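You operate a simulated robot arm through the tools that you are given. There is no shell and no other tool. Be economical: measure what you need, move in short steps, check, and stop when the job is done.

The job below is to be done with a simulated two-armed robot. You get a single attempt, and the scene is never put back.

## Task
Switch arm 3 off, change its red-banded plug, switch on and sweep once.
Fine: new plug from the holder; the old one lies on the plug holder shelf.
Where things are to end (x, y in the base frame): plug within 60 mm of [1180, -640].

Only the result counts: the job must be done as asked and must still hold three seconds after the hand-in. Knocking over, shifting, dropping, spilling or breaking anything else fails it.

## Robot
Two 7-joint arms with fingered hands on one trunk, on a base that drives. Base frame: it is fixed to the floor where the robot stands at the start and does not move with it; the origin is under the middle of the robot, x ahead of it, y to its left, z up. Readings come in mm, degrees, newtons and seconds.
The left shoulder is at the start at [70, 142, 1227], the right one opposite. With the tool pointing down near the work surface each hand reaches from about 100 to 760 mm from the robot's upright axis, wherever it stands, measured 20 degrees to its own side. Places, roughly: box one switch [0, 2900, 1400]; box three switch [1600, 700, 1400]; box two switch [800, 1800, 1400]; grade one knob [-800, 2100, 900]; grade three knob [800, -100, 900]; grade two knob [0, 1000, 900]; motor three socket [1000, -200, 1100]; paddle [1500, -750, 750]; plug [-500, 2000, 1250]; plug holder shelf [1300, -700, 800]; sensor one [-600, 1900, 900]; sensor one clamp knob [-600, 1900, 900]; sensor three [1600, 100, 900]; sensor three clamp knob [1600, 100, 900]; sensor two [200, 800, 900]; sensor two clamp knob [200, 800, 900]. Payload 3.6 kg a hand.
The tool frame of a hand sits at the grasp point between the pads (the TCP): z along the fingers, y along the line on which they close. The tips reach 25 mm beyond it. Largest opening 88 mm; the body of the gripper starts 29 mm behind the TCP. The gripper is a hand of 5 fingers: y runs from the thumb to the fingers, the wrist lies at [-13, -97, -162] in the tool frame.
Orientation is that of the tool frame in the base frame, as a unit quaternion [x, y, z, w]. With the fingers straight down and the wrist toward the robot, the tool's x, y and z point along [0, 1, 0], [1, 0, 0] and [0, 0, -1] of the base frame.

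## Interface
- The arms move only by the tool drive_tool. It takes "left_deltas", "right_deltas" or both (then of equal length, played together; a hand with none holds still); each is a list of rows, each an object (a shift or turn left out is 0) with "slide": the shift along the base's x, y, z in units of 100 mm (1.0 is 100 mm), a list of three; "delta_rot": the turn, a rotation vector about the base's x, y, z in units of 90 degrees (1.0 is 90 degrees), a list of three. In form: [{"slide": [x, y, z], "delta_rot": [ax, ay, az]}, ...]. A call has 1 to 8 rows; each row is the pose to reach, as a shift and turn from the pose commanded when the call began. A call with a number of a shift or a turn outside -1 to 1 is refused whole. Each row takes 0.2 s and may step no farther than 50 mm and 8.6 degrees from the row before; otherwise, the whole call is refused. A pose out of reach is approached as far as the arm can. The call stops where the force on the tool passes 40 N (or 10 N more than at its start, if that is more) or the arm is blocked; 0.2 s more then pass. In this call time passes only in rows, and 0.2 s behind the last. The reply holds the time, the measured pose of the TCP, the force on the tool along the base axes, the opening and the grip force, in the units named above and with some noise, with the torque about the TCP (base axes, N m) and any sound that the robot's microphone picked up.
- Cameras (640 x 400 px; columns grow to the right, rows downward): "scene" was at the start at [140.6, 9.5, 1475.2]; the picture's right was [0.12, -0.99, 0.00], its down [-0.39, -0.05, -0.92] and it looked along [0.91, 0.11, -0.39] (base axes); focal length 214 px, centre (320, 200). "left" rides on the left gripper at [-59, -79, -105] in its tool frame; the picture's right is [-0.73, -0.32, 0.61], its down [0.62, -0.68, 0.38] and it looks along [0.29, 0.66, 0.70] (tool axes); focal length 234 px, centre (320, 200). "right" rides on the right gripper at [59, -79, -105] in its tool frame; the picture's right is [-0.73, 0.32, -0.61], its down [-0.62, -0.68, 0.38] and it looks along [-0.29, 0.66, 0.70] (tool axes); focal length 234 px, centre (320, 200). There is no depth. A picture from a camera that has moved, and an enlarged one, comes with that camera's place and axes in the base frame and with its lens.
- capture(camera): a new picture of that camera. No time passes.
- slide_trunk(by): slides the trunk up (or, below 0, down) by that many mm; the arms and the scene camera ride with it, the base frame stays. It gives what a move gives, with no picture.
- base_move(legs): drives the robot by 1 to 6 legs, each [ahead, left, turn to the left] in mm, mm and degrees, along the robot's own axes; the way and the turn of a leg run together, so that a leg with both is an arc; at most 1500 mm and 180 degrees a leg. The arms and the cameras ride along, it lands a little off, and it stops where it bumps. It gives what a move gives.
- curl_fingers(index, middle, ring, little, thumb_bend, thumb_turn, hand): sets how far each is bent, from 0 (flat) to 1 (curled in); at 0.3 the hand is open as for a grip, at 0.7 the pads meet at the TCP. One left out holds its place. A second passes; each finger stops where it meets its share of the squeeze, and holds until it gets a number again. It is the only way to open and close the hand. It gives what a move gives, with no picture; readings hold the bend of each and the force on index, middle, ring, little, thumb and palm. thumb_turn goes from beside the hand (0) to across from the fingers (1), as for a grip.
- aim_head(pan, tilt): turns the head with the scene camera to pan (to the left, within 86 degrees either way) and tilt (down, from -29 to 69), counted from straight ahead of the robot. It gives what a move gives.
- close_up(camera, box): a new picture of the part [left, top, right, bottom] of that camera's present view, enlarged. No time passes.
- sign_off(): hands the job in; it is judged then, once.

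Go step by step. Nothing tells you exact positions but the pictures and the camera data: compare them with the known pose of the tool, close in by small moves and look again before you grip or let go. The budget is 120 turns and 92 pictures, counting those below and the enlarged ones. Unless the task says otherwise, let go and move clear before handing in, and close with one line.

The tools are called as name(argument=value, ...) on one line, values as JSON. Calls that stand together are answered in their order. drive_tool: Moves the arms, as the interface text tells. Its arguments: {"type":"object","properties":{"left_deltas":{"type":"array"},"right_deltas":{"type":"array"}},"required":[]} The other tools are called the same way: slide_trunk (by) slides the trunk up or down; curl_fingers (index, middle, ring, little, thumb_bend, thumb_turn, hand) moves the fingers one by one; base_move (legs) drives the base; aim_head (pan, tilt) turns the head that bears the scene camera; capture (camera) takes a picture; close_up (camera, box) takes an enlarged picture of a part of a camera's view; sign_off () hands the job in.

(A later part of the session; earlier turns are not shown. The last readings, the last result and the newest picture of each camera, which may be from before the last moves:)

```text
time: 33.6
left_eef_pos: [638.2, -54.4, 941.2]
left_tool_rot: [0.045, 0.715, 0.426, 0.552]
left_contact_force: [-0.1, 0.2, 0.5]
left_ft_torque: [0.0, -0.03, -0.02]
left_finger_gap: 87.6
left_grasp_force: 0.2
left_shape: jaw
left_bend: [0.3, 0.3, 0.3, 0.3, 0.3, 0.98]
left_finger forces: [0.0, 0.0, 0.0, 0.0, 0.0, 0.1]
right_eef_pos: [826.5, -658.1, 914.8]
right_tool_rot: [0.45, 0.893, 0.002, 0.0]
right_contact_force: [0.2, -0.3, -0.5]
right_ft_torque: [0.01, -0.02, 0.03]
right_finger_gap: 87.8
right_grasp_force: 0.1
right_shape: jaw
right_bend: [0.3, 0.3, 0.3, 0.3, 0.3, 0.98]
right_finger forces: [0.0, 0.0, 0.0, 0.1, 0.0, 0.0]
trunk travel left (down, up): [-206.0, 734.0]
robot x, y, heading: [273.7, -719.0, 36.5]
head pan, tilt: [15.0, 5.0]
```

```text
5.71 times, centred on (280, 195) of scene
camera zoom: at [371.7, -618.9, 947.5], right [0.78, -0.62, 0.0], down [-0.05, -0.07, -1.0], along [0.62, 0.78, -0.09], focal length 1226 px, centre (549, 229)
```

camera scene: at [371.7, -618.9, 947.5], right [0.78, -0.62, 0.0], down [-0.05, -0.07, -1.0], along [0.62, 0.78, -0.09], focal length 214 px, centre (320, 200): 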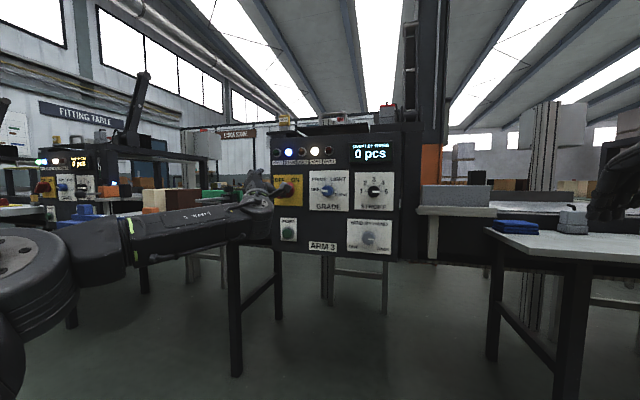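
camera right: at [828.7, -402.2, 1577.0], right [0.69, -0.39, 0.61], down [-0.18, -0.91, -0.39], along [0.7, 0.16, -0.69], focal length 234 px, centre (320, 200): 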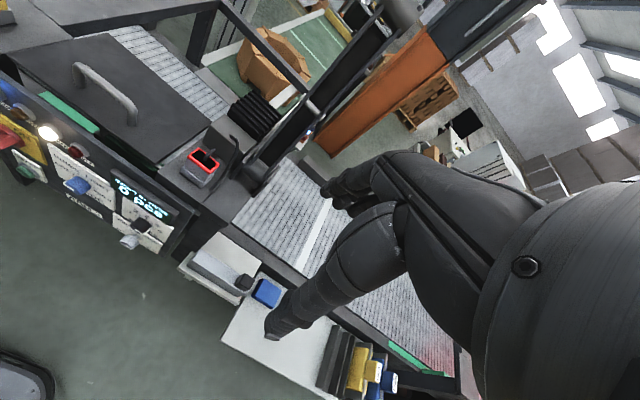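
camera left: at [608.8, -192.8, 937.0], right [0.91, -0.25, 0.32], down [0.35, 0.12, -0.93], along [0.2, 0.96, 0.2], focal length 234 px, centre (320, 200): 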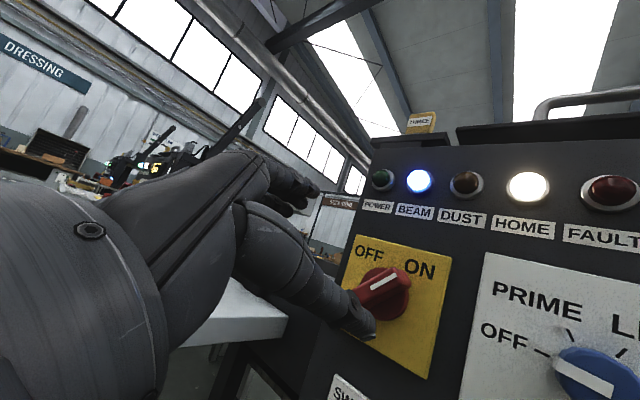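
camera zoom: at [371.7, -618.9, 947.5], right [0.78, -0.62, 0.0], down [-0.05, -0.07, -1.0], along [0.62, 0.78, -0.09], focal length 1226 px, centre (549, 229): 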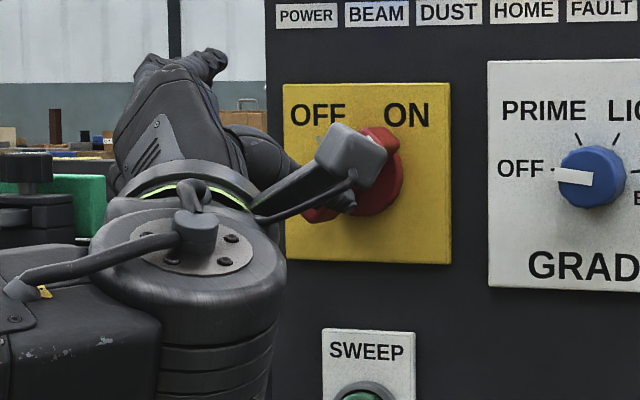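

Knob axis is about (728, 1, 918). I align the hand in height and sideways, then roll the base ahead so the open hand straddles the bar handle.

drive_tool(left_deltas=[{"slide": [0.06, -0.08, -0.23]}])

base_move(legs=[[45, 0, 0]])

capture(camera="left")

close_up(camera="scene", box=[230, 150, 330, 220])

```text
time: 34.0
left_eef_pos: [644.8, -60.8, 918.7]
left_tool_rot: [0.045, 0.715, 0.426, 0.552]
left_contact_force: [-0.3, -0.2, -0.2]
left_ft_torque: [-0.01, -0.02, 0.02]
left_finger_gap: 87.7
left_grasp_force: 0.0
left_shape: jaw
left_bend: [0.3, 0.3, 0.3, 0.3, 0.3, 0.98]
left_finger forces: [0.0, 0.0, 0.1, 0.0, 0.1, 0.1]
right_eef_pos: [827.4, -656.8, 914.6]
right_tool_rot: [0.452, 0.892, 0.002, 0.001]
right_contact_force: [-0.2, 0.8, -0.4]
right_ft_torque: [0.02, 0.0, 0.04]
right_finger_gap: 87.4
right_grasp_force: 0.1
right_shape: jaw
right_bend: [0.3, 0.3, 0.3, 0.3, 0.3, 0.98]
right_finger forces: [0.0, 0.1, 0.1, 0.0, 0.1, 0.1]
trunk travel left (down, up): [-206.0, 734.0]
robot x, y, heading: [273.2, -717.7, 36.4]
head pan, tilt: [15.0, 5.0]
```

```text
time: 34.9
left_eef_pos: [683.7, -35.2, 917.1]
left_tool_rot: [0.045, 0.715, 0.425, 0.553]
left_contact_force: [0.7, 0.9, -0.3]
left_ft_torque: [0.03, -0.01, -0.04]
left_finger_gap: 88.0
left_grasp_force: 0.0
left_shape: jaw
left_bend: [0.3, 0.3, 0.3, 0.3, 0.3, 0.98]
left_finger forces: [0.1, 0.0, 0.0, 0.0, 0.0, 0.0]
right_eef_pos: [864.7, -628.6, 913.7]
right_tool_rot: [0.451, 0.893, 0.002, 0.0]
right_contact_force: [0.1, 0.6, 0.5]
right_ft_torque: [0.01, 0.02, 0.0]
right_finger_gap: 87.8
right_grasp_force: 0.2
right_shape: jaw
right_bend: [0.3, 0.3, 0.3, 0.3, 0.3, 0.98]
right_finger forces: [0.0, 0.0, 0.0, 0.1, 0.0, 0.1]
trunk travel left (down, up): [-206.0, 734.0]
robot x, y, heading: [309.6, -689.6, 36.0]
head pan, tilt: [15.0, 5.0]
```

```text
65 pictures are left
camera left: at [652.4, -173.6, 913.2], right [0.91, -0.25, 0.32], down [0.35, 0.12, -0.93], along [0.2, 0.96, 0.2], focal length 234 px, centre (320, 200)
```

left: 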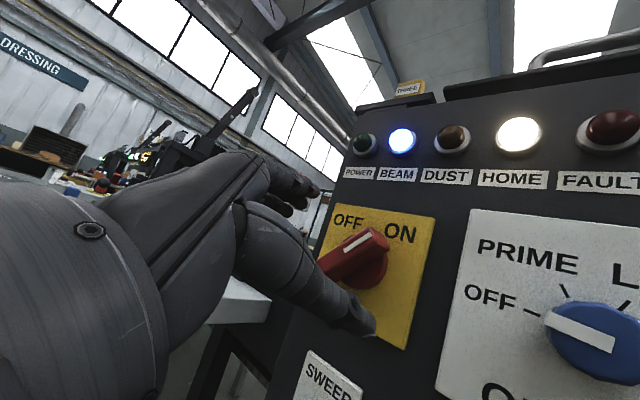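

```text
5.71 times, centred on (280, 185) of scene
camera zoom: at [408.9, -591.6, 947.4], right [0.78, -0.63, 0.0], down [-0.06, -0.07, -1.0], along [0.62, 0.78, -0.09], focal length 1226 px, centre (549, 286)
```

zoom: 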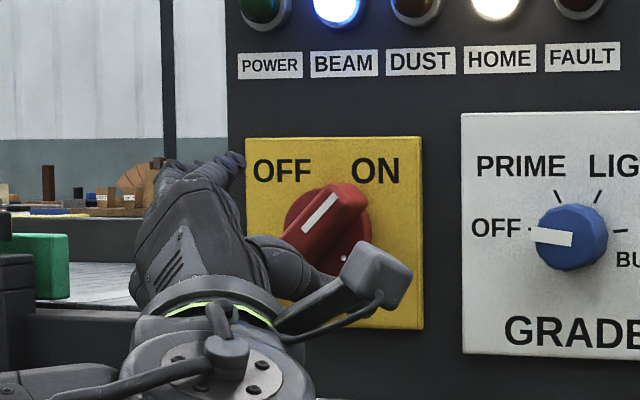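

Alignment looks good along the approach line. I move forward in small steps with the force stop guarding.

drive_tool(left_deltas=[{"slide": [0.08, 0.06, -0.02]}, {"slide": [0.16, 0.12, -0.03]}, {"slide": [0.24, 0.18, -0.03]}, {"slide": [0.32, 0.24, -0.03]}])

capture(camera="left")

close_up(camera="scene", box=[230, 150, 330, 220])

```text
time: 35.9
left_eef_pos: [714.9, -11.3, 915.4]
left_tool_rot: [0.045, 0.715, 0.426, 0.552]
left_contact_force: [0.6, -0.2, 0.5]
left_ft_torque: [0.0, -0.04, 0.01]
left_finger_gap: 87.7
left_grasp_force: 0.1
left_shape: jaw
left_bend: [0.3, 0.3, 0.3, 0.3, 0.3, 0.98]
left_finger forces: [0.0, 0.0, 0.0, 0.0, 0.0, 0.1]
right_eef_pos: [863.8, -630.4, 914.0]
right_tool_rot: [0.451, 0.893, 0.003, 0.001]
right_contact_force: [-0.7, 0.7, 0.0]
right_ft_torque: [-0.01, 0.0, 0.04]
right_finger_gap: 87.5
right_grasp_force: 0.1
right_shape: jaw
right_bend: [0.3, 0.3, 0.3, 0.3, 0.3, 0.98]
right_finger forces: [0.0, 0.0, 0.0, 0.0, 0.1, 0.0]
trunk travel left (down, up): [-206.0, 734.0]
robot x, y, heading: [312.8, -691.1, 36.2]
head pan, tilt: [15.0, 5.0]
```

```text
63 pictures are left
camera left: at [684.0, -150.4, 910.5], right [0.91, -0.25, 0.32], down [0.35, 0.12, -0.93], along [0.2, 0.96, 0.2], focal length 234 px, centre (320, 200)
```

left: 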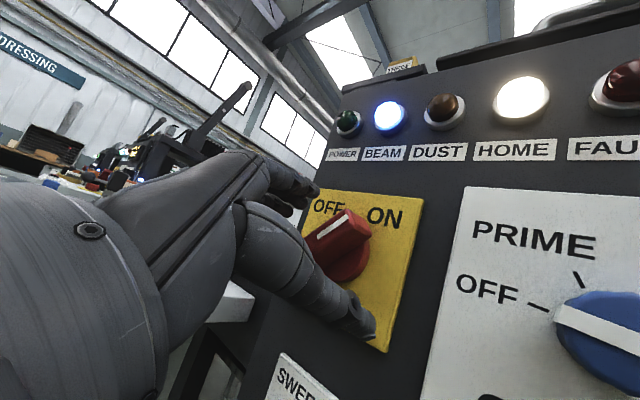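

```text
5.71 times, centred on (280, 185) of scene
camera zoom: at [408.4, -592.0, 947.5], right [0.78, -0.63, 0.0], down [-0.05, -0.07, -1.0], along [0.62, 0.78, -0.09], focal length 1226 px, centre (549, 286)
```

zoom: 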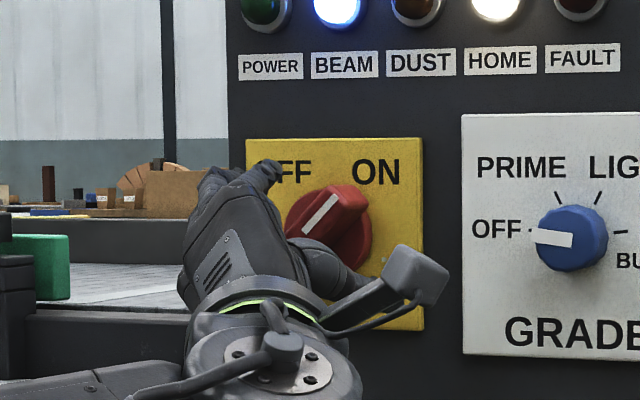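

The bar front is still about 20 mm ahead of the grasp point. Advancing a bit more.

drive_tool(left_deltas=[{"slide": [0.08, 0.06, 0.02]}, {"slide": [0.13, 0.1, 0.02]}, {"slide": [0.18, 0.135, 0.03]}])

curl_fingers(hand="left", index=0.6, middle=0.6, ring=0.6, little=0.6, thumb_bend=0.6)

capture(camera="left")

```text
time: 36.7
left_eef_pos: [731.3, 1.4, 920.1]
left_tool_rot: [0.044, 0.716, 0.425, 0.552]
left_contact_force: [-0.7, 0.1, 0.0]
left_ft_torque: [0.01, -0.02, 0.01]
left_finger_gap: 88.3
left_grasp_force: 0.1
left_shape: jaw
left_bend: [0.3, 0.3, 0.3, 0.3, 0.3, 0.98]
left_finger forces: [0.0, 0.1, 0.1, 0.0, 0.1, 0.1]
right_eef_pos: [863.8, -630.8, 915.0]
right_tool_rot: [0.451, 0.892, 0.002, 0.001]
right_contact_force: [-0.3, 0.1, 0.5]
right_ft_torque: [0.0, 0.01, 0.03]
right_finger_gap: 87.7
right_grasp_force: 0.1
right_shape: jaw
right_bend: [0.3, 0.3, 0.3, 0.3, 0.3, 0.98]
right_finger forces: [0.1, 0.1, 0.0, 0.1, 0.1, 0.0]
trunk travel left (down, up): [-206.0, 734.0]
robot x, y, heading: [312.6, -691.3, 36.3]
head pan, tilt: [15.0, 5.0]
```

```text
time: 37.7
left_eef_pos: [729.8, 2.5, 919.8]
left_tool_rot: [0.043, 0.715, 0.427, 0.552]
left_contact_force: [-1.6, 11.8, 11.5]
left_ft_torque: [0.33, 0.01, 0.02]
left_finger_gap: 25.7
left_grasp_force: 7.8
left_shape: fingers
left_bend: [0.55, 0.56, 0.55, 0.56, 0.6, 0.98]
left_finger forces: [3.4, 3.6, 3.7, 4.2, 0.1, 0.0]
right_eef_pos: [862.8, -630.3, 915.4]
right_tool_rot: [0.451, 0.892, 0.003, 0.001]
right_contact_force: [0.6, 0.0, 0.4]
right_ft_torque: [0.02, -0.02, -0.02]
right_finger_gap: 87.8
right_grasp_force: 0.1
right_shape: jaw
right_bend: [0.3, 0.3, 0.3, 0.3, 0.3, 0.98]
right_finger forces: [0.1, 0.1, 0.0, 0.0, 0.0, 0.1]
trunk travel left (down, up): [-206.0, 734.0]
robot x, y, heading: [309.7, -693.4, 36.3]
head pan, tilt: [15.0, 5.0]
```

```text
61 pictures are left
camera left: at [699.8, -135.6, 914.7], right [0.91, -0.25, 0.32], down [0.36, 0.12, -0.93], along [0.19, 0.96, 0.2], focal length 234 px, centre (320, 200)
```

left: 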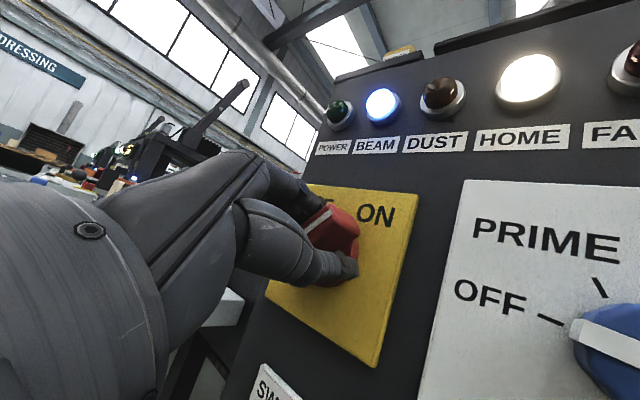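

The fingers touch the bar; now I close the thumb to meet it, then turn counter-clockwise toward OFF.

curl_fingers(hand="left", thumb_bend=0.75)

drive_tool(left_deltas=[{"delta_rot": [-0.0755, -0.0555, 0]}, {"delta_rot": [-0.151, -0.111, 0]}, {"delta_rot": [-0.2265, -0.1665, 0]}, {"delta_rot": [-0.302, -0.222, 0]}, {"delta_rot": [-0.3775, -0.2775, 0]}, {"delta_rot": [-0.453, -0.333, 0]}, {"delta_rot": [-0.5285, -0.3885, 0]}, {"delta_rot": [-0.604, -0.444, 0]}])

capture(camera="left")

```text
time: 38.7
left_eef_pos: [730.6, 2.4, 918.6]
left_tool_rot: [0.044, 0.716, 0.426, 0.552]
left_contact_force: [-3.3, 10.2, 9.2]
left_ft_torque: [0.31, 0.05, 0.1]
left_finger_gap: 12.8
left_grasp_force: 9.1
left_shape: fingers
left_bend: [0.54, 0.55, 0.55, 0.56, 0.73, 0.97]
left_finger forces: [4.0, 4.2, 4.0, 4.2, 2.1, 0.0]
right_eef_pos: [862.0, -630.6, 915.3]
right_tool_rot: [0.45, 0.893, 0.002, 0.001]
right_contact_force: [0.6, -0.3, 0.0]
right_ft_torque: [-0.03, -0.05, 0.01]
right_finger_gap: 87.8
right_grasp_force: 0.1
right_shape: jaw
right_bend: [0.3, 0.3, 0.3, 0.3, 0.3, 0.98]
right_finger forces: [0.0, 0.0, 0.0, 0.0, 0.0, 0.0]
trunk travel left (down, up): [-206.0, 734.0]
robot x, y, heading: [311.2, -690.6, 36.3]
head pan, tilt: [15.0, 5.0]
```

```text
time: 40.5
left_eef_pos: [686.9, 14.6, 886.5]
left_tool_rot: [-0.332, 0.615, 0.07, 0.712]
left_contact_force: [-0.3, 0.2, -0.3]
left_ft_torque: [-0.01, -0.01, -0.01]
left_finger_gap: 2.2
left_grasp_force: 0.1
left_shape: fingers
left_bend: [0.6, 0.6, 0.6, 0.6, 0.75, 0.98]
left_finger forces: [0.0, 0.1, 0.0, 0.0, 0.0, 0.0]
left hand out of reach, approached as far as the arm can: row 1, 2, 3, 4, 5, 6, 7, 8
right_eef_pos: [863.7, -628.8, 914.7]
right_tool_rot: [0.451, 0.893, 0.002, 0.001]
right_contact_force: [0.2, 0.4, -0.4]
right_ft_torque: [0.01, -0.01, 0.0]
right_finger_gap: 87.9
right_grasp_force: 0.0
right_shape: jaw
right_bend: [0.3, 0.3, 0.3, 0.3, 0.3, 0.98]
right_finger forces: [0.0, 0.1, 0.0, 0.0, 0.0, 0.0]
trunk travel left (down, up): [-206.0, 734.0]
robot x, y, heading: [312.0, -695.0, 36.3]
head pan, tilt: [15.0, 5.0]
```

```text
60 pictures are left
camera left: at [628.1, -85.6, 968.8], right [0.5, 0.31, 0.81], down [0.81, -0.5, -0.3], along [0.31, 0.81, -0.5], focal length 234 px, centre (320, 200)
```

left: 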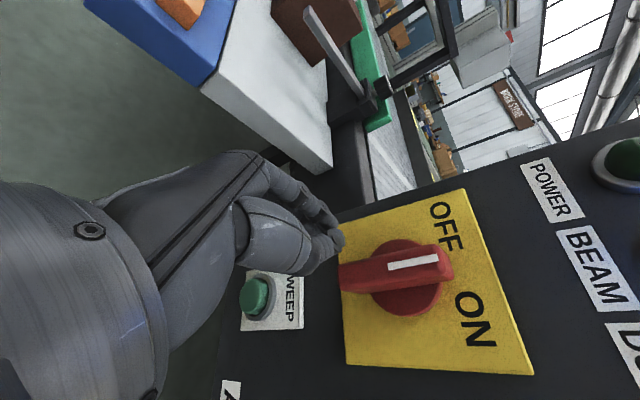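

The bar now stands upright (half way); the hand slipped off and rests left of its lower end. I can finish by pushing that lower end to the right using small base moves: up slightly and ahead first.

slide_trunk(by=8)

base_move(legs=[[25, 0, 0]])

capture(camera="left")

```text
time: 41.1
left_eef_pos: [687.4, 15.3, 895.2]
left_tool_rot: [-0.331, 0.616, 0.072, 0.711]
left_contact_force: [-0.1, 0.1, -1.3]
left_ft_torque: [0.03, 0.01, 0.0]
left_finger_gap: 2.1
left_grasp_force: 0.0
left_shape: fingers
left_bend: [0.6, 0.6, 0.6, 0.6, 0.75, 0.98]
left_finger forces: [0.0, 0.1, 0.0, 0.1, 0.0, 0.1]
right_eef_pos: [864.4, -630.1, 923.1]
right_tool_rot: [0.451, 0.892, 0.002, -0.001]
right_contact_force: [0.2, -0.2, -0.6]
right_ft_torque: [0.0, 0.01, 0.01]
right_finger_gap: 87.6
right_grasp_force: 0.0
right_shape: jaw
right_bend: [0.3, 0.3, 0.3, 0.3, 0.3, 0.98]
right_finger forces: [0.0, 0.0, 0.1, 0.0, 0.0, 0.1]
trunk travel left (down, up): [-214.0, 726.0]
robot x, y, heading: [310.3, -693.7, 36.0]
head pan, tilt: [15.0, 5.0]
```

```text
time: 41.9
left_eef_pos: [706.8, 29.1, 895.3]
left_tool_rot: [-0.33, 0.616, 0.072, 0.712]
left_contact_force: [-1.0, 0.0, 0.1]
left_ft_torque: [-0.01, -0.01, 0.0]
left_finger_gap: 1.0
left_grasp_force: 0.9
left_shape: fingers
left_bend: [0.6, 0.6, 0.6, 0.6, 0.76, 0.97]
left_finger forces: [0.0, 0.1, 0.0, 0.0, 1.2, 0.0]
right_eef_pos: [884.4, -615.4, 922.8]
right_tool_rot: [0.45, 0.893, 0.002, 0.001]
right_contact_force: [-0.4, -0.4, 0.3]
right_ft_torque: [0.0, 0.0, -0.01]
right_finger_gap: 87.6
right_grasp_force: 0.0
right_shape: jaw
right_bend: [0.3, 0.3, 0.3, 0.3, 0.3, 0.98]
right_finger forces: [0.1, 0.0, 0.0, 0.1, 0.1, 0.1]
trunk travel left (down, up): [-214.0, 726.0]
robot x, y, heading: [330.9, -679.7, 36.5]
head pan, tilt: [15.0, 5.0]
```

```text
59 pictures are left
camera left: at [647.9, -71.5, 977.4], right [0.5, 0.31, 0.81], down [0.81, -0.5, -0.31], along [0.31, 0.81, -0.5], focal length 234 px, centre (320, 200)
```

left: 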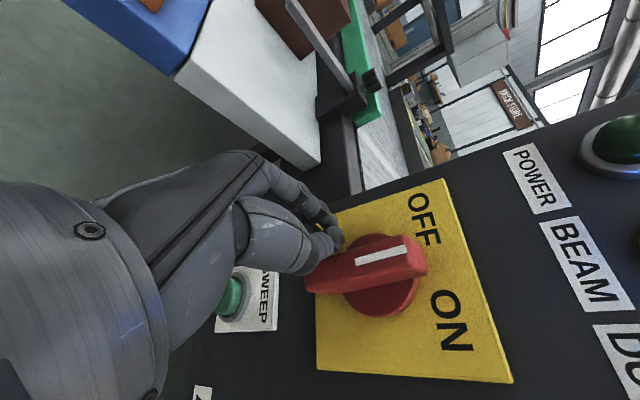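

The thumb side is touching the bar's lower end. Pushing right with the base.

base_move(legs=[[0, -35, 0]])

capture(camera="left")

```text
time: 42.8
left_eef_pos: [723.5, 2.6, 894.6]
left_tool_rot: [-0.333, 0.614, 0.071, 0.712]
left_contact_force: [-19.9, 0.0, -8.6]
left_ft_torque: [-0.11, -0.07, 0.23]
left_finger_gap: 1.4
left_grasp_force: 13.4
left_shape: fingers
left_bend: [0.54, 0.6, 0.6, 0.6, 0.85, 1.0]
left_finger forces: [0.0, 0.0, 0.0, 0.0, 27.1, 0.0]
right_eef_pos: [901.0, -642.3, 924.1]
right_tool_rot: [0.451, 0.892, 0.002, 0.002]
right_contact_force: [0.2, -1.0, -0.3]
right_ft_torque: [0.06, -0.02, -0.02]
right_finger_gap: 87.8
right_grasp_force: 0.0
right_shape: jaw
right_bend: [0.3, 0.3, 0.3, 0.3, 0.3, 0.98]
right_finger forces: [0.0, 0.0, 0.1, 0.0, 0.0, 0.0]
trunk travel left (down, up): [-214.0, 726.0]
robot x, y, heading: [350.8, -706.1, 36.2]
head pan, tilt: [15.0, 5.0]
```

```text
58 pictures are left
camera left: at [665.0, -97.8, 977.3], right [0.5, 0.32, 0.81], down [0.81, -0.5, -0.3], along [0.31, 0.81, -0.5], focal length 234 px, centre (320, 200)
```

left: 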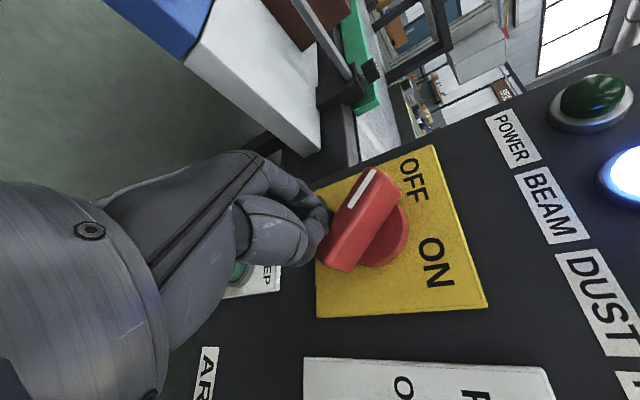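

The bar now points to OFF. I back away left then back, and check lamps.

base_move(legs=[[0, 20, 0], [-120, 0, 0]])

aim_head(pan=10, tilt=0)

close_up(camera="scene", box=[230, 130, 430, 260])

```text
time: 44.4
left_eef_pos: [617.1, -54.1, 896.5]
left_tool_rot: [-0.332, 0.614, 0.072, 0.712]
left_contact_force: [-1.3, 0.6, 0.8]
left_ft_torque: [-0.02, 0.0, 0.01]
left_finger_gap: 1.9
left_grasp_force: 0.0
left_shape: fingers
left_bend: [0.6, 0.6, 0.6, 0.6, 0.75, 0.98]
left_finger forces: [0.0, 0.1, 0.0, 0.1, 0.0, 0.0]
right_eef_pos: [796.4, -696.9, 923.0]
right_tool_rot: [0.45, 0.893, 0.003, 0.001]
right_contact_force: [0.5, 0.1, 0.0]
right_ft_torque: [-0.01, -0.03, 0.01]
right_finger_gap: 87.6
right_grasp_force: 0.0
right_shape: jaw
right_bend: [0.3, 0.3, 0.3, 0.3, 0.3, 0.98]
right_finger forces: [0.0, 0.0, 0.1, 0.1, 0.0, 0.0]
trunk travel left (down, up): [-214.0, 726.0]
robot x, y, heading: [249.1, -760.9, 36.5]
head pan, tilt: [15.0, 5.0]
```

```text
time: 45.0
left_eef_pos: [617.1, -53.4, 896.1]
left_tool_rot: [-0.332, 0.616, 0.072, 0.711]
left_contact_force: [-1.0, 0.0, -0.8]
left_ft_torque: [-0.02, 0.02, 0.0]
left_finger_gap: 1.8
left_grasp_force: 0.2
left_shape: fingers
left_bend: [0.6, 0.6, 0.6, 0.6, 0.75, 0.98]
left_finger forces: [0.0, 0.0, 0.0, 0.0, 0.1, 0.0]
right_eef_pos: [797.1, -697.6, 922.9]
right_tool_rot: [0.45, 0.893, 0.002, 0.0]
right_contact_force: [0.5, 0.7, 1.4]
right_ft_torque: [-0.03, -0.01, -0.02]
right_finger_gap: 87.6
right_grasp_force: 0.0
right_shape: jaw
right_bend: [0.3, 0.3, 0.3, 0.3, 0.3, 0.98]
right_finger forces: [0.1, 0.0, 0.0, 0.0, 0.0, 0.1]
trunk travel left (down, up): [-214.0, 726.0]
robot x, y, heading: [245.4, -761.6, 36.7]
head pan, tilt: [10.0, 0.0]
```

```text
3.08 times, centred on (330, 195) of scene
camera zoom: at [345.7, -666.2, 963.4], right [0.73, -0.69, 0.0], down [0.0, 0.0, -1.0], along [0.69, 0.73, 0.0], focal length 660 px, centre (289, 215)
```

zoom: 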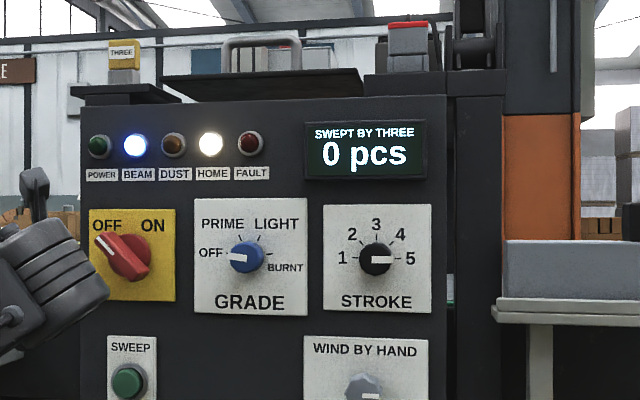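

The switch is OFF. Next the plug: I'll use the right hand (fingers down) for it, so first I fold the left arm back to its downward rest pose, in two stages.

drive_tool(left_deltas=[{"delta_rot": [0.0755, 0.0555, 0]}, {"delta_rot": [0.151, 0.111, 0]}, {"delta_rot": [0.2265, 0.1665, 0]}, {"delta_rot": [0.302, 0.222, 0]}, {"delta_rot": [0.3775, 0.2775, 0]}, {"delta_rot": [0.453, 0.333, 0]}, {"delta_rot": [0.5285, 0.3885, 0]}, {"delta_rot": [0.604, 0.444, 0]}])

drive_tool(left_deltas=[{"delta_rot": [0.0755, 0.0555, 0]}, {"delta_rot": [0.151, 0.111, 0]}, {"delta_rot": [0.2265, 0.1665, 0]}, {"delta_rot": [0.302, 0.222, 0]}, {"delta_rot": [0.3775, 0.2775, 0]}, {"delta_rot": [0.42, 0.308, 0]}])

drive_tool(left_deltas=[{"slide": [-0.05, -0.1, 0], "delta_rot": [-0.0559, 0.0761, 0]}, {"slide": [-0.1, -0.2, 0], "delta_rot": [-0.1118, 0.1522, 0]}, {"slide": [-0.15, -0.3, 0], "delta_rot": [-0.1677, 0.2283, 0]}, {"slide": [-0.2, -0.4, 0], "delta_rot": [-0.2236, 0.3044, 0]}, {"slide": [-0.25, -0.5, 0], "delta_rot": [-0.2795, 0.3805, 0]}, {"slide": [-0.3, -0.6, 0], "delta_rot": [-0.3354, 0.4566, 0]}, {"slide": [-0.35, -0.7, 0], "delta_rot": [-0.3913, 0.5327, 0]}, {"slide": [-0.4, -0.8, 0], "delta_rot": [-0.4472, 0.6088, 0]}])

```text
time: 46.8
left_eef_pos: [616.9, -52.0, 895.2]
left_tool_rot: [0.067, 0.713, 0.445, 0.538]
left_contact_force: [-0.6, 0.4, 0.3]
left_ft_torque: [-0.02, -0.01, 0.01]
left_finger_gap: 2.1
left_grasp_force: 0.1
left_shape: fingers
left_bend: [0.6, 0.6, 0.6, 0.6, 0.75, 0.98]
left_finger forces: [0.0, 0.0, 0.0, 0.1, 0.0, 0.0]
right_eef_pos: [796.2, -697.1, 923.0]
right_tool_rot: [0.451, 0.893, 0.002, -0.001]
right_contact_force: [-0.1, 0.3, -1.0]
right_ft_torque: [0.02, 0.0, -0.01]
right_finger_gap: 87.7
right_grasp_force: 0.1
right_shape: jaw
right_bend: [0.3, 0.3, 0.3, 0.3, 0.3, 0.98]
right_finger forces: [0.0, 0.1, 0.0, 0.0, 0.0, 0.0]
trunk travel left (down, up): [-214.0, 726.0]
robot x, y, heading: [247.1, -759.6, 36.5]
head pan, tilt: [10.0, 0.0]
```

```text
time: 48.2
left_eef_pos: [617.6, -52.5, 895.4]
left_tool_rot: [0.338, 0.638, 0.621, 0.304]
left_contact_force: [0.5, -0.3, -0.2]
left_ft_torque: [-0.03, 0.03, -0.02]
left_finger_gap: 1.7
left_grasp_force: 0.0
left_shape: fingers
left_bend: [0.6, 0.6, 0.6, 0.6, 0.75, 0.98]
left_finger forces: [0.0, 0.0, 0.0, 0.0, 0.1, 0.0]
right_eef_pos: [796.4, -696.6, 922.1]
right_tool_rot: [0.45, 0.893, 0.002, 0.0]
right_contact_force: [0.0, -0.4, 0.5]
right_ft_torque: [-0.02, 0.02, 0.05]
right_finger_gap: 87.9
right_grasp_force: 0.1
right_shape: jaw
right_bend: [0.3, 0.3, 0.3, 0.3, 0.3, 0.98]
right_finger forces: [0.1, 0.1, 0.0, 0.0, 0.0, 0.0]
trunk travel left (down, up): [-214.0, 726.0]
robot x, y, heading: [247.8, -763.0, 36.3]
head pan, tilt: [10.0, 0.0]
```

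```text
time: 50.0
left_eef_pos: [577.9, -133.1, 896.9]
left_tool_rot: [0.46, 0.872, 0.152, 0.077]
left_contact_force: [0.1, 0.4, -0.2]
left_ft_torque: [-0.02, 0.0, 0.03]
left_finger_gap: 1.7
left_grasp_force: 0.0
left_shape: fingers
left_bend: [0.6, 0.6, 0.6, 0.6, 0.75, 0.98]
left_finger forces: [0.1, 0.1, 0.1, 0.0, 0.1, 0.0]
left hand out of reach, approached as far as the arm can: row 5
right_eef_pos: [796.8, -696.8, 922.3]
right_tool_rot: [0.45, 0.893, 0.002, 0.0]
right_contact_force: [0.2, 0.4, -0.1]
right_ft_torque: [0.03, -0.04, 0.02]
right_finger_gap: 88.0
right_grasp_force: 0.0
right_shape: jaw
right_bend: [0.3, 0.3, 0.3, 0.3, 0.3, 0.98]
right_finger forces: [0.0, 0.0, 0.0, 0.0, 0.0, 0.1]
trunk travel left (down, up): [-214.0, 726.0]
robot x, y, heading: [247.2, -757.0, 36.3]
head pan, tilt: [10.0, 0.0]
```

Left hand is nearly down again. I raise the trunk, pull the left hand back and bring the right hand inward/forward so it can serve the socket.

slide_trunk(by=380)

drive_tool(left_deltas=[{"slide": [-0.15, -0.1, 0]}, {"slide": [-0.3, -0.2, 0]}, {"slide": [-0.5, -0.35, 0]}, {"slide": [-0.7, -0.5, 0]}], right_deltas=[{"slide": [0, 0.25, 0]}, {"slide": [0, 0.5, 0]}, {"slide": [0, 0.75, 0]}, {"slide": [0, 0.95, 0]}])

base_move(legs=[[200, 90, 0]])

aim_head(pan=-10, tilt=35)

capture(camera="scene")

capture(camera="right")

```text
time: 53.7
left_eef_pos: [577.8, -132.6, 1276.5]
left_tool_rot: [0.459, 0.872, 0.151, 0.077]
left_contact_force: [0.2, 0.5, 0.5]
left_ft_torque: [0.01, -0.02, 0.01]
left_finger_gap: 1.7
left_grasp_force: 0.2
left_shape: fingers
left_bend: [0.6, 0.6, 0.6, 0.6, 0.75, 0.98]
left_finger forces: [0.0, 0.0, 0.1, 0.1, 0.0, 0.0]
right_eef_pos: [796.0, -696.0, 1302.3]
right_tool_rot: [0.45, 0.893, 0.002, 0.0]
right_contact_force: [0.3, 0.7, -0.4]
right_ft_torque: [0.01, -0.03, 0.01]
right_finger_gap: 87.6
right_grasp_force: 0.1
right_shape: jaw
right_bend: [0.3, 0.3, 0.3, 0.3, 0.3, 0.98]
right_finger forces: [0.0, 0.0, 0.0, 0.1, 0.0, 0.0]
trunk travel left (down, up): [-594.0, 346.0]
robot x, y, heading: [246.8, -762.8, 36.4]
head pan, tilt: [10.0, 0.0]
```

```text
time: 54.7
left_eef_pos: [506.5, -182.7, 1276.8]
left_tool_rot: [0.46, 0.871, 0.152, 0.078]
left_contact_force: [-0.5, 0.0, -0.1]
left_ft_torque: [0.0, 0.02, -0.01]
left_finger_gap: 2.1
left_grasp_force: 0.0
left_shape: fingers
left_bend: [0.6, 0.6, 0.6, 0.6, 0.75, 0.98]
left_finger forces: [0.0, 0.0, 0.1, 0.1, 0.1, 0.0]
right_eef_pos: [789.8, -625.4, 1270.9]
right_tool_rot: [0.449, 0.894, 0.005, 0.001]
right_contact_force: [0.2, -0.2, 0.2]
right_ft_torque: [0.02, -0.01, -0.03]
right_finger_gap: 87.8
right_grasp_force: 0.1
right_shape: jaw
right_bend: [0.3, 0.3, 0.3, 0.3, 0.3, 0.98]
right_finger forces: [0.0, 0.0, 0.0, 0.0, 0.0, 0.0]
right hand out of reach, approached as far as the arm can: row 1, 2, 3, 4
trunk travel left (down, up): [-594.0, 346.0]
robot x, y, heading: [245.0, -759.4, 36.5]
head pan, tilt: [10.0, 0.0]
```

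```text
time: 56.4
left_eef_pos: [613.1, 7.9, 1276.2]
left_tool_rot: [0.458, 0.872, 0.152, 0.077]
left_contact_force: [-0.4, 1.2, -0.8]
left_ft_torque: [0.01, -0.04, -0.01]
left_finger_gap: 2.3
left_grasp_force: 0.1
left_shape: fingers
left_bend: [0.6, 0.6, 0.6, 0.6, 0.75, 0.98]
left_finger forces: [0.0, 0.1, 0.1, 0.0, 0.0, 0.0]
right_eef_pos: [897.9, -435.3, 1269.5]
right_tool_rot: [0.449, 0.893, 0.004, 0.001]
right_contact_force: [0.1, -0.2, 0.4]
right_ft_torque: [0.01, 0.03, 0.04]
right_finger_gap: 87.7
right_grasp_force: 0.1
right_shape: jaw
right_bend: [0.3, 0.3, 0.3, 0.3, 0.3, 0.98]
right_finger forces: [0.0, 0.1, 0.1, 0.1, 0.0, 0.0]
trunk travel left (down, up): [-594.0, 346.0]
robot x, y, heading: [349.2, -570.1, 36.4]
head pan, tilt: [10.0, 0.0]
```

```text
time: 57.4
left_eef_pos: [613.2, 9.0, 1276.2]
left_tool_rot: [0.458, 0.872, 0.151, 0.077]
left_contact_force: [0.7, 0.1, -0.1]
left_ft_torque: [0.03, 0.02, 0.05]
left_finger_gap: 2.1
left_grasp_force: 0.0
left_shape: fingers
left_bend: [0.6, 0.6, 0.6, 0.6, 0.75, 0.98]
left_finger forces: [0.0, 0.0, 0.0, 0.0, 0.0, 0.0]
right_eef_pos: [898.2, -433.1, 1270.6]
right_tool_rot: [0.449, 0.894, 0.005, 0.0]
right_contact_force: [-1.1, 0.5, -0.8]
right_ft_torque: [-0.02, -0.01, 0.0]
right_finger_gap: 87.9
right_grasp_force: 0.0
right_shape: jaw
right_bend: [0.3, 0.3, 0.3, 0.3, 0.3, 0.98]
right_finger forces: [0.0, 0.0, 0.1, 0.0, 0.0, 0.0]
trunk travel left (down, up): [-594.0, 346.0]
robot x, y, heading: [351.0, -572.1, 36.5]
head pan, tilt: [-10.0, 35.0]
```

```text
56 pictures are left
camera scene: at [468.8, -501.0, 1287.4], right [0.45, -0.89, 0.0], down [-0.51, -0.26, -0.82], along [0.73, 0.37, -0.57], focal length 214 px, centre (320, 200)
```

scene: 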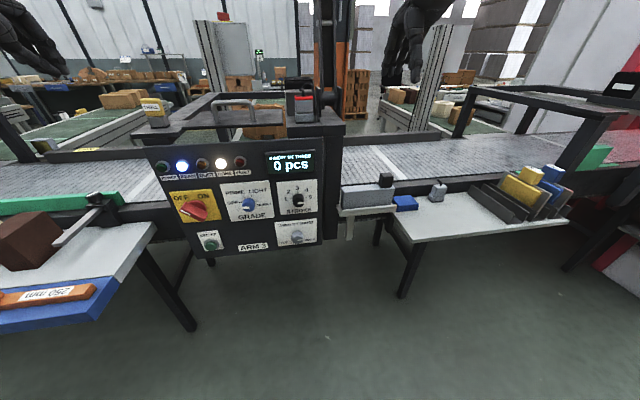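

```text
55 pictures are left
camera right: at [798.6, -433.7, 1375.2], right [0.69, -0.39, 0.61], down [-0.17, -0.9, -0.39], along [0.7, 0.17, -0.69], focal length 234 px, centre (320, 200)
```

right: 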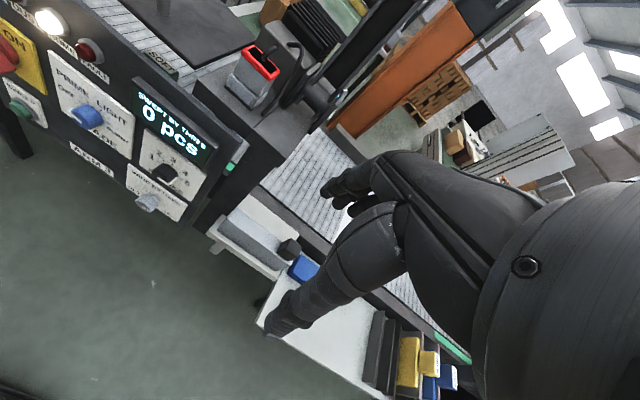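

The red rim's centre triangulates to about (989,-190,1182). I look closer at the cable and gaps around it.

close_up(camera="right", box=[200, 20, 340, 130])

close_up(camera="scene", box=[260, 65, 360, 135])

```text
3.64 times, centred on (270, 75) of right
camera zoom: at [798.6, -433.7, 1375.2], right [0.69, -0.39, 0.61], down [-0.17, -0.9, -0.39], along [0.7, 0.17, -0.69], focal length 852 px, centre (502, 654)
```

zoom: 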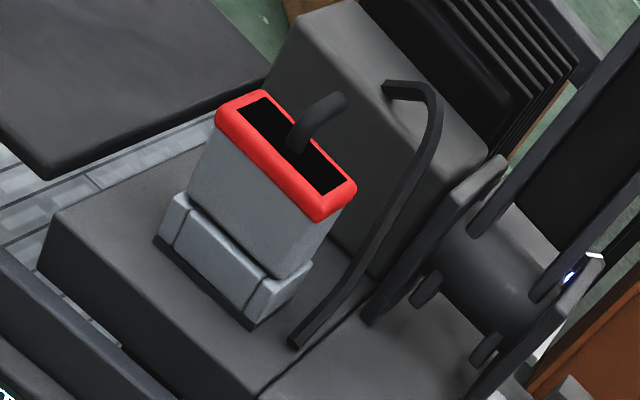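

```text
5.71 times, centred on (310, 100) of scene
camera zoom: at [468.8, -501.0, 1287.4], right [0.45, -0.89, 0.0], down [-0.51, -0.26, -0.82], along [0.73, 0.37, -0.57], focal length 1226 px, centre (377, 771)
```

zoom: 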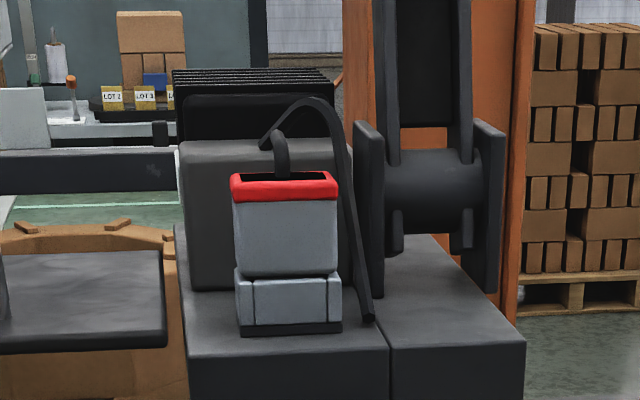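

The plug is about 47×25 mm; the cable rises behind-right, so I'll use a narrow opening (~48 mm) and stay slightly left of centre. Raising, then moving above it.

slide_trunk(by=50)

curl_fingers(hand="right", index=0.48, middle=0.48, ring=0.48, little=0.48, thumb_bend=0.48)

base_move(legs=[[100, 152, 0]])

drive_tool(right_deltas=[{"slide": [0.2, 0.15, 0]}, {"slide": [0.4, 0.3, 0]}, {"slide": [0.6, 0.45, 0]}, {"slide": [0.8, 0.6, 0]}])

capture(camera="right")

```text
time: 58.3
left_eef_pos: [613.7, 9.1, 1326.2]
left_tool_rot: [0.459, 0.872, 0.152, 0.077]
left_contact_force: [-0.2, 0.3, 0.1]
left_ft_torque: [-0.01, -0.01, -0.03]
left_finger_gap: 1.9
left_grasp_force: 0.1
left_shape: fingers
left_bend: [0.6, 0.6, 0.6, 0.6, 0.75, 0.98]
left_finger forces: [0.1, 0.1, 0.0, 0.0, 0.1, 0.0]
right_eef_pos: [898.6, -434.7, 1320.3]
right_tool_rot: [0.448, 0.894, 0.005, 0.0]
right_contact_force: [-0.4, -0.3, -0.2]
right_ft_torque: [0.01, -0.02, -0.01]
right_finger_gap: 87.9
right_grasp_force: 0.1
right_shape: jaw
right_bend: [0.3, 0.3, 0.3, 0.3, 0.3, 0.98]
right_finger forces: [0.0, 0.0, 0.0, 0.0, 0.0, 0.0]
trunk travel left (down, up): [-644.0, 296.0]
robot x, y, heading: [351.9, -571.3, 36.4]
head pan, tilt: [-10.0, 35.0]
```

```text
time: 59.3
left_eef_pos: [612.7, 9.7, 1325.3]
left_tool_rot: [0.458, 0.873, 0.152, 0.077]
left_contact_force: [-0.2, 0.3, 0.7]
left_ft_torque: [-0.02, 0.0, 0.0]
left_finger_gap: 1.8
left_grasp_force: 0.2
left_shape: fingers
left_bend: [0.6, 0.6, 0.6, 0.6, 0.75, 0.98]
left_finger forces: [0.0, 0.0, 0.0, 0.0, 0.1, 0.1]
right_eef_pos: [897.5, -433.9, 1321.2]
right_tool_rot: [0.448, 0.894, 0.005, 0.001]
right_contact_force: [0.2, -0.3, -0.3]
right_ft_torque: [-0.02, 0.0, -0.05]
right_finger_gap: 46.5
right_grasp_force: 0.1
right_shape: fingers
right_bend: [0.48, 0.48, 0.48, 0.48, 0.48, 0.98]
right_finger forces: [0.0, 0.0, 0.1, 0.0, 0.0, 0.1]
trunk travel left (down, up): [-644.0, 296.0]
robot x, y, heading: [351.9, -571.3, 36.6]
head pan, tilt: [-10.0, 35.0]
```

```text
time: 60.8
left_eef_pos: [602.9, 189.6, 1328.0]
left_tool_rot: [0.458, 0.873, 0.152, 0.076]
left_contact_force: [-0.7, 0.1, 0.6]
left_ft_torque: [-0.01, -0.02, 0.03]
left_finger_gap: 2.0
left_grasp_force: 0.0
left_shape: fingers
left_bend: [0.6, 0.6, 0.6, 0.6, 0.75, 0.98]
left_finger forces: [0.0, 0.0, 0.0, 0.0, 0.0, 0.0]
right_eef_pos: [887.1, -252.7, 1320.2]
right_tool_rot: [0.449, 0.894, 0.006, -0.001]
right_contact_force: [-0.1, -0.1, 0.7]
right_ft_torque: [0.01, -0.01, 0.02]
right_finger_gap: 46.4
right_grasp_force: 0.1
right_shape: fingers
right_bend: [0.48, 0.48, 0.48, 0.48, 0.48, 0.98]
right_finger forces: [0.0, 0.1, 0.0, 0.0, 0.1, 0.0]
trunk travel left (down, up): [-644.0, 296.0]
robot x, y, heading: [340.2, -385.7, 36.6]
head pan, tilt: [-10.0, 35.0]
```

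```text
time: 61.8
left_eef_pos: [601.8, 190.6, 1325.6]
left_tool_rot: [0.458, 0.872, 0.152, 0.077]
left_contact_force: [0.1, 0.0, 0.3]
left_ft_torque: [-0.03, 0.01, 0.01]
left_finger_gap: 2.1
left_grasp_force: 0.1
left_shape: fingers
left_bend: [0.6, 0.6, 0.6, 0.6, 0.75, 0.98]
left_finger forces: [0.1, 0.0, 0.0, 0.0, 0.0, 0.1]
right_eef_pos: [951.5, -227.6, 1285.2]
right_tool_rot: [0.448, 0.894, 0.006, 0.0]
right_contact_force: [-0.5, 0.4, -0.6]
right_ft_torque: [0.0, -0.02, 0.01]
right_finger_gap: 46.3
right_grasp_force: 0.1
right_shape: fingers
right_bend: [0.48, 0.48, 0.48, 0.48, 0.48, 0.98]
right_finger forces: [0.0, 0.0, 0.0, 0.0, 0.0, 0.0]
right hand out of reach, approached as far as the arm can: row 1, 2, 3, 4
trunk travel left (down, up): [-644.0, 296.0]
robot x, y, heading: [339.1, -386.4, 36.5]
head pan, tilt: [-10.0, 35.0]
```

```text
52 pictures are left
camera right: at [852.5, -228.1, 1390.3], right [0.69, -0.4, 0.61], down [-0.17, -0.9, -0.39], along [0.7, 0.17, -0.69], focal length 234 px, centre (320, 200)
```

right: 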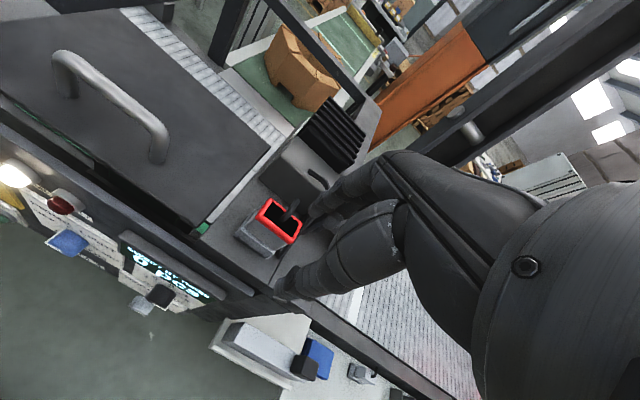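

The hand is too high relative to the shoulder for forward reach. I raise the trunk and lower the hand by the arm instead.

slide_trunk(by=130)

drive_tool(right_deltas=[{"slide": [0, 0, -0.25]}, {"slide": [0, 0, -0.5]}, {"slide": [0.1, 0.16, -0.75]}, {"slide": [0.2, 0.33, -1.0]}, {"slide": [0.3, 0.49, -1.0]}])

```text
time: 63.4
left_eef_pos: [600.9, 191.2, 1456.9]
left_tool_rot: [0.458, 0.872, 0.151, 0.076]
left_contact_force: [-0.3, 0.2, -0.8]
left_ft_torque: [-0.04, -0.01, 0.03]
left_finger_gap: 1.6
left_grasp_force: 0.2
left_shape: fingers
left_bend: [0.6, 0.6, 0.6, 0.6, 0.75, 0.98]
left_finger forces: [0.0, 0.0, 0.0, 0.1, 0.0, 0.0]
right_eef_pos: [950.5, -228.5, 1415.8]
right_tool_rot: [0.449, 0.894, 0.007, 0.0]
right_contact_force: [-0.3, 0.7, -0.1]
right_ft_torque: [0.0, -0.01, 0.02]
right_finger_gap: 46.4
right_grasp_force: 0.0
right_shape: fingers
right_bend: [0.48, 0.48, 0.48, 0.48, 0.48, 0.98]
right_finger forces: [0.0, 0.1, 0.0, 0.0, 0.0, 0.0]
trunk travel left (down, up): [-774.0, 166.0]
robot x, y, heading: [340.2, -386.7, 36.6]
head pan, tilt: [-10.0, 35.0]
```

```text
time: 64.6
left_eef_pos: [603.1, 191.6, 1454.6]
left_tool_rot: [0.458, 0.873, 0.151, 0.076]
left_contact_force: [0.4, -0.3, -0.7]
left_ft_torque: [0.04, 0.01, -0.01]
left_finger_gap: 2.2
left_grasp_force: 0.2
left_shape: fingers
left_bend: [0.6, 0.6, 0.6, 0.6, 0.75, 0.98]
left_finger forces: [0.1, 0.1, 0.1, 0.0, 0.0, 0.1]
right_eef_pos: [980.4, -179.7, 1315.5]
right_tool_rot: [0.448, 0.894, 0.006, 0.0]
right_contact_force: [-0.1, 0.1, -0.5]
right_ft_torque: [0.01, 0.04, -0.01]
right_finger_gap: 46.8
right_grasp_force: 0.0
right_shape: fingers
right_bend: [0.48, 0.48, 0.48, 0.48, 0.48, 0.98]
right_finger forces: [0.1, 0.1, 0.1, 0.1, 0.1, 0.0]
trunk travel left (down, up): [-774.0, 166.0]
robot x, y, heading: [338.3, -388.9, 36.6]
head pan, tilt: [-10.0, 35.0]
```

The reach is fine now; TCP hovers about (980,-180,1315). Checking the alignment over the plug.

capture(camera="right")

capture(camera="scene")

```text
51 pictures are left
camera right: at [882.3, -179.0, 1419.9], right [0.69, -0.4, 0.61], down [-0.17, -0.9, -0.39], along [0.7, 0.17, -0.69], focal length 234 px, centre (320, 200)
```

right: 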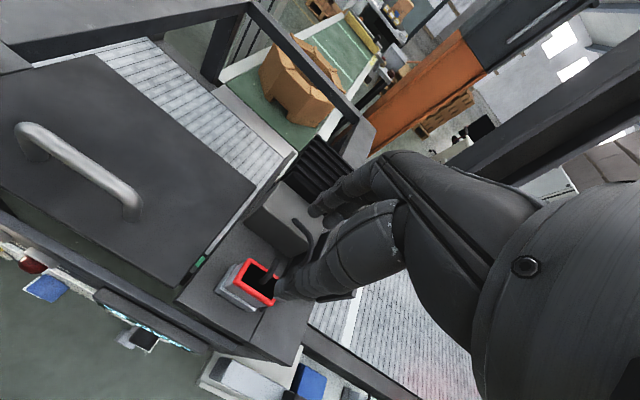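

```text
50 pictures are left
camera scene: at [459.2, -318.9, 1467.2], right [0.45, -0.89, 0.0], down [-0.51, -0.26, -0.82], along [0.73, 0.37, -0.57], focal length 214 px, centre (320, 200)
```

scene: 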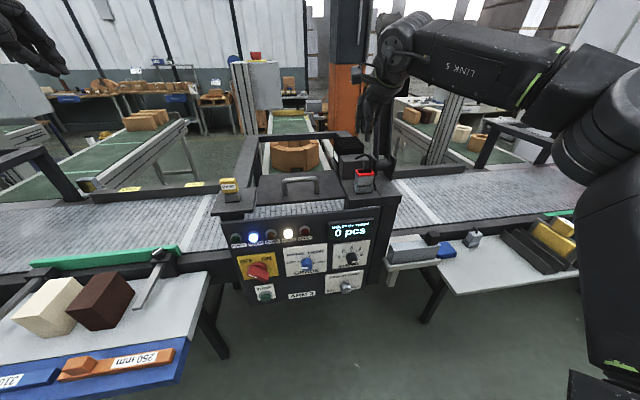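

The plug centre is confirmed at about (991,-189). I descend 100 mm and look before going around it.

drive_tool(right_deltas=[{"slide": [0.03, 0.01, -0.3]}, {"slide": [0.03, 0.01, -0.6]}, {"slide": [0.03, 0.01, -0.9]}])

capture(camera="right")

close_up(camera="scene", box=[320, 120, 420, 210])

```text
time: 65.4
left_eef_pos: [602.3, 191.1, 1455.9]
left_tool_rot: [0.459, 0.872, 0.151, 0.077]
left_contact_force: [0.0, 0.4, -0.2]
left_ft_torque: [-0.01, 0.02, 0.02]
left_finger_gap: 1.8
left_grasp_force: 0.1
left_shape: fingers
left_bend: [0.6, 0.6, 0.6, 0.6, 0.75, 0.98]
left_finger forces: [0.0, 0.0, 0.0, 0.0, 0.0, 0.0]
right_eef_pos: [983.9, -179.1, 1224.4]
right_tool_rot: [0.449, 0.894, 0.007, 0.001]
right_contact_force: [0.5, 0.1, -0.3]
right_ft_torque: [-0.05, 0.01, 0.01]
right_finger_gap: 46.5
right_grasp_force: 0.1
right_shape: fingers
right_bend: [0.48, 0.48, 0.48, 0.48, 0.48, 0.98]
right_finger forces: [0.1, 0.0, 0.1, 0.1, 0.1, 0.0]
trunk travel left (down, up): [-774.0, 166.0]
robot x, y, heading: [337.4, -389.2, 36.7]
head pan, tilt: [-10.0, 35.0]
```

```text
49 pictures are left
camera right: at [884.6, -179.0, 1329.7], right [0.69, -0.4, 0.61], down [-0.17, -0.9, -0.39], along [0.7, 0.17, -0.69], focal length 234 px, centre (320, 200)
```

right: 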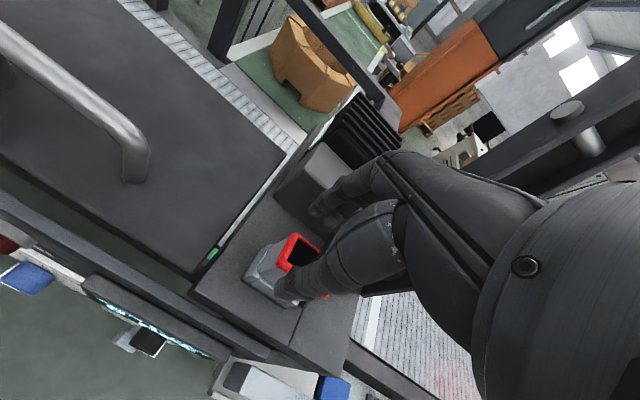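

```text
4.44 times, centred on (370, 165) of scene
camera zoom: at [457.9, -319.4, 1467.3], right [0.45, -0.89, 0.0], down [-0.51, -0.26, -0.82], along [0.73, 0.37, -0.57], focal length 953 px, centre (98, 356)
```

zoom: 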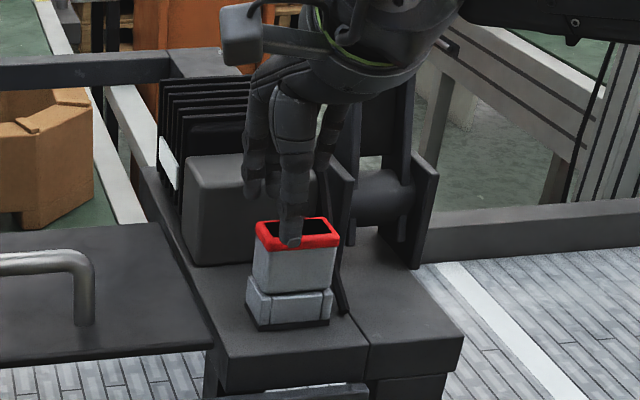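

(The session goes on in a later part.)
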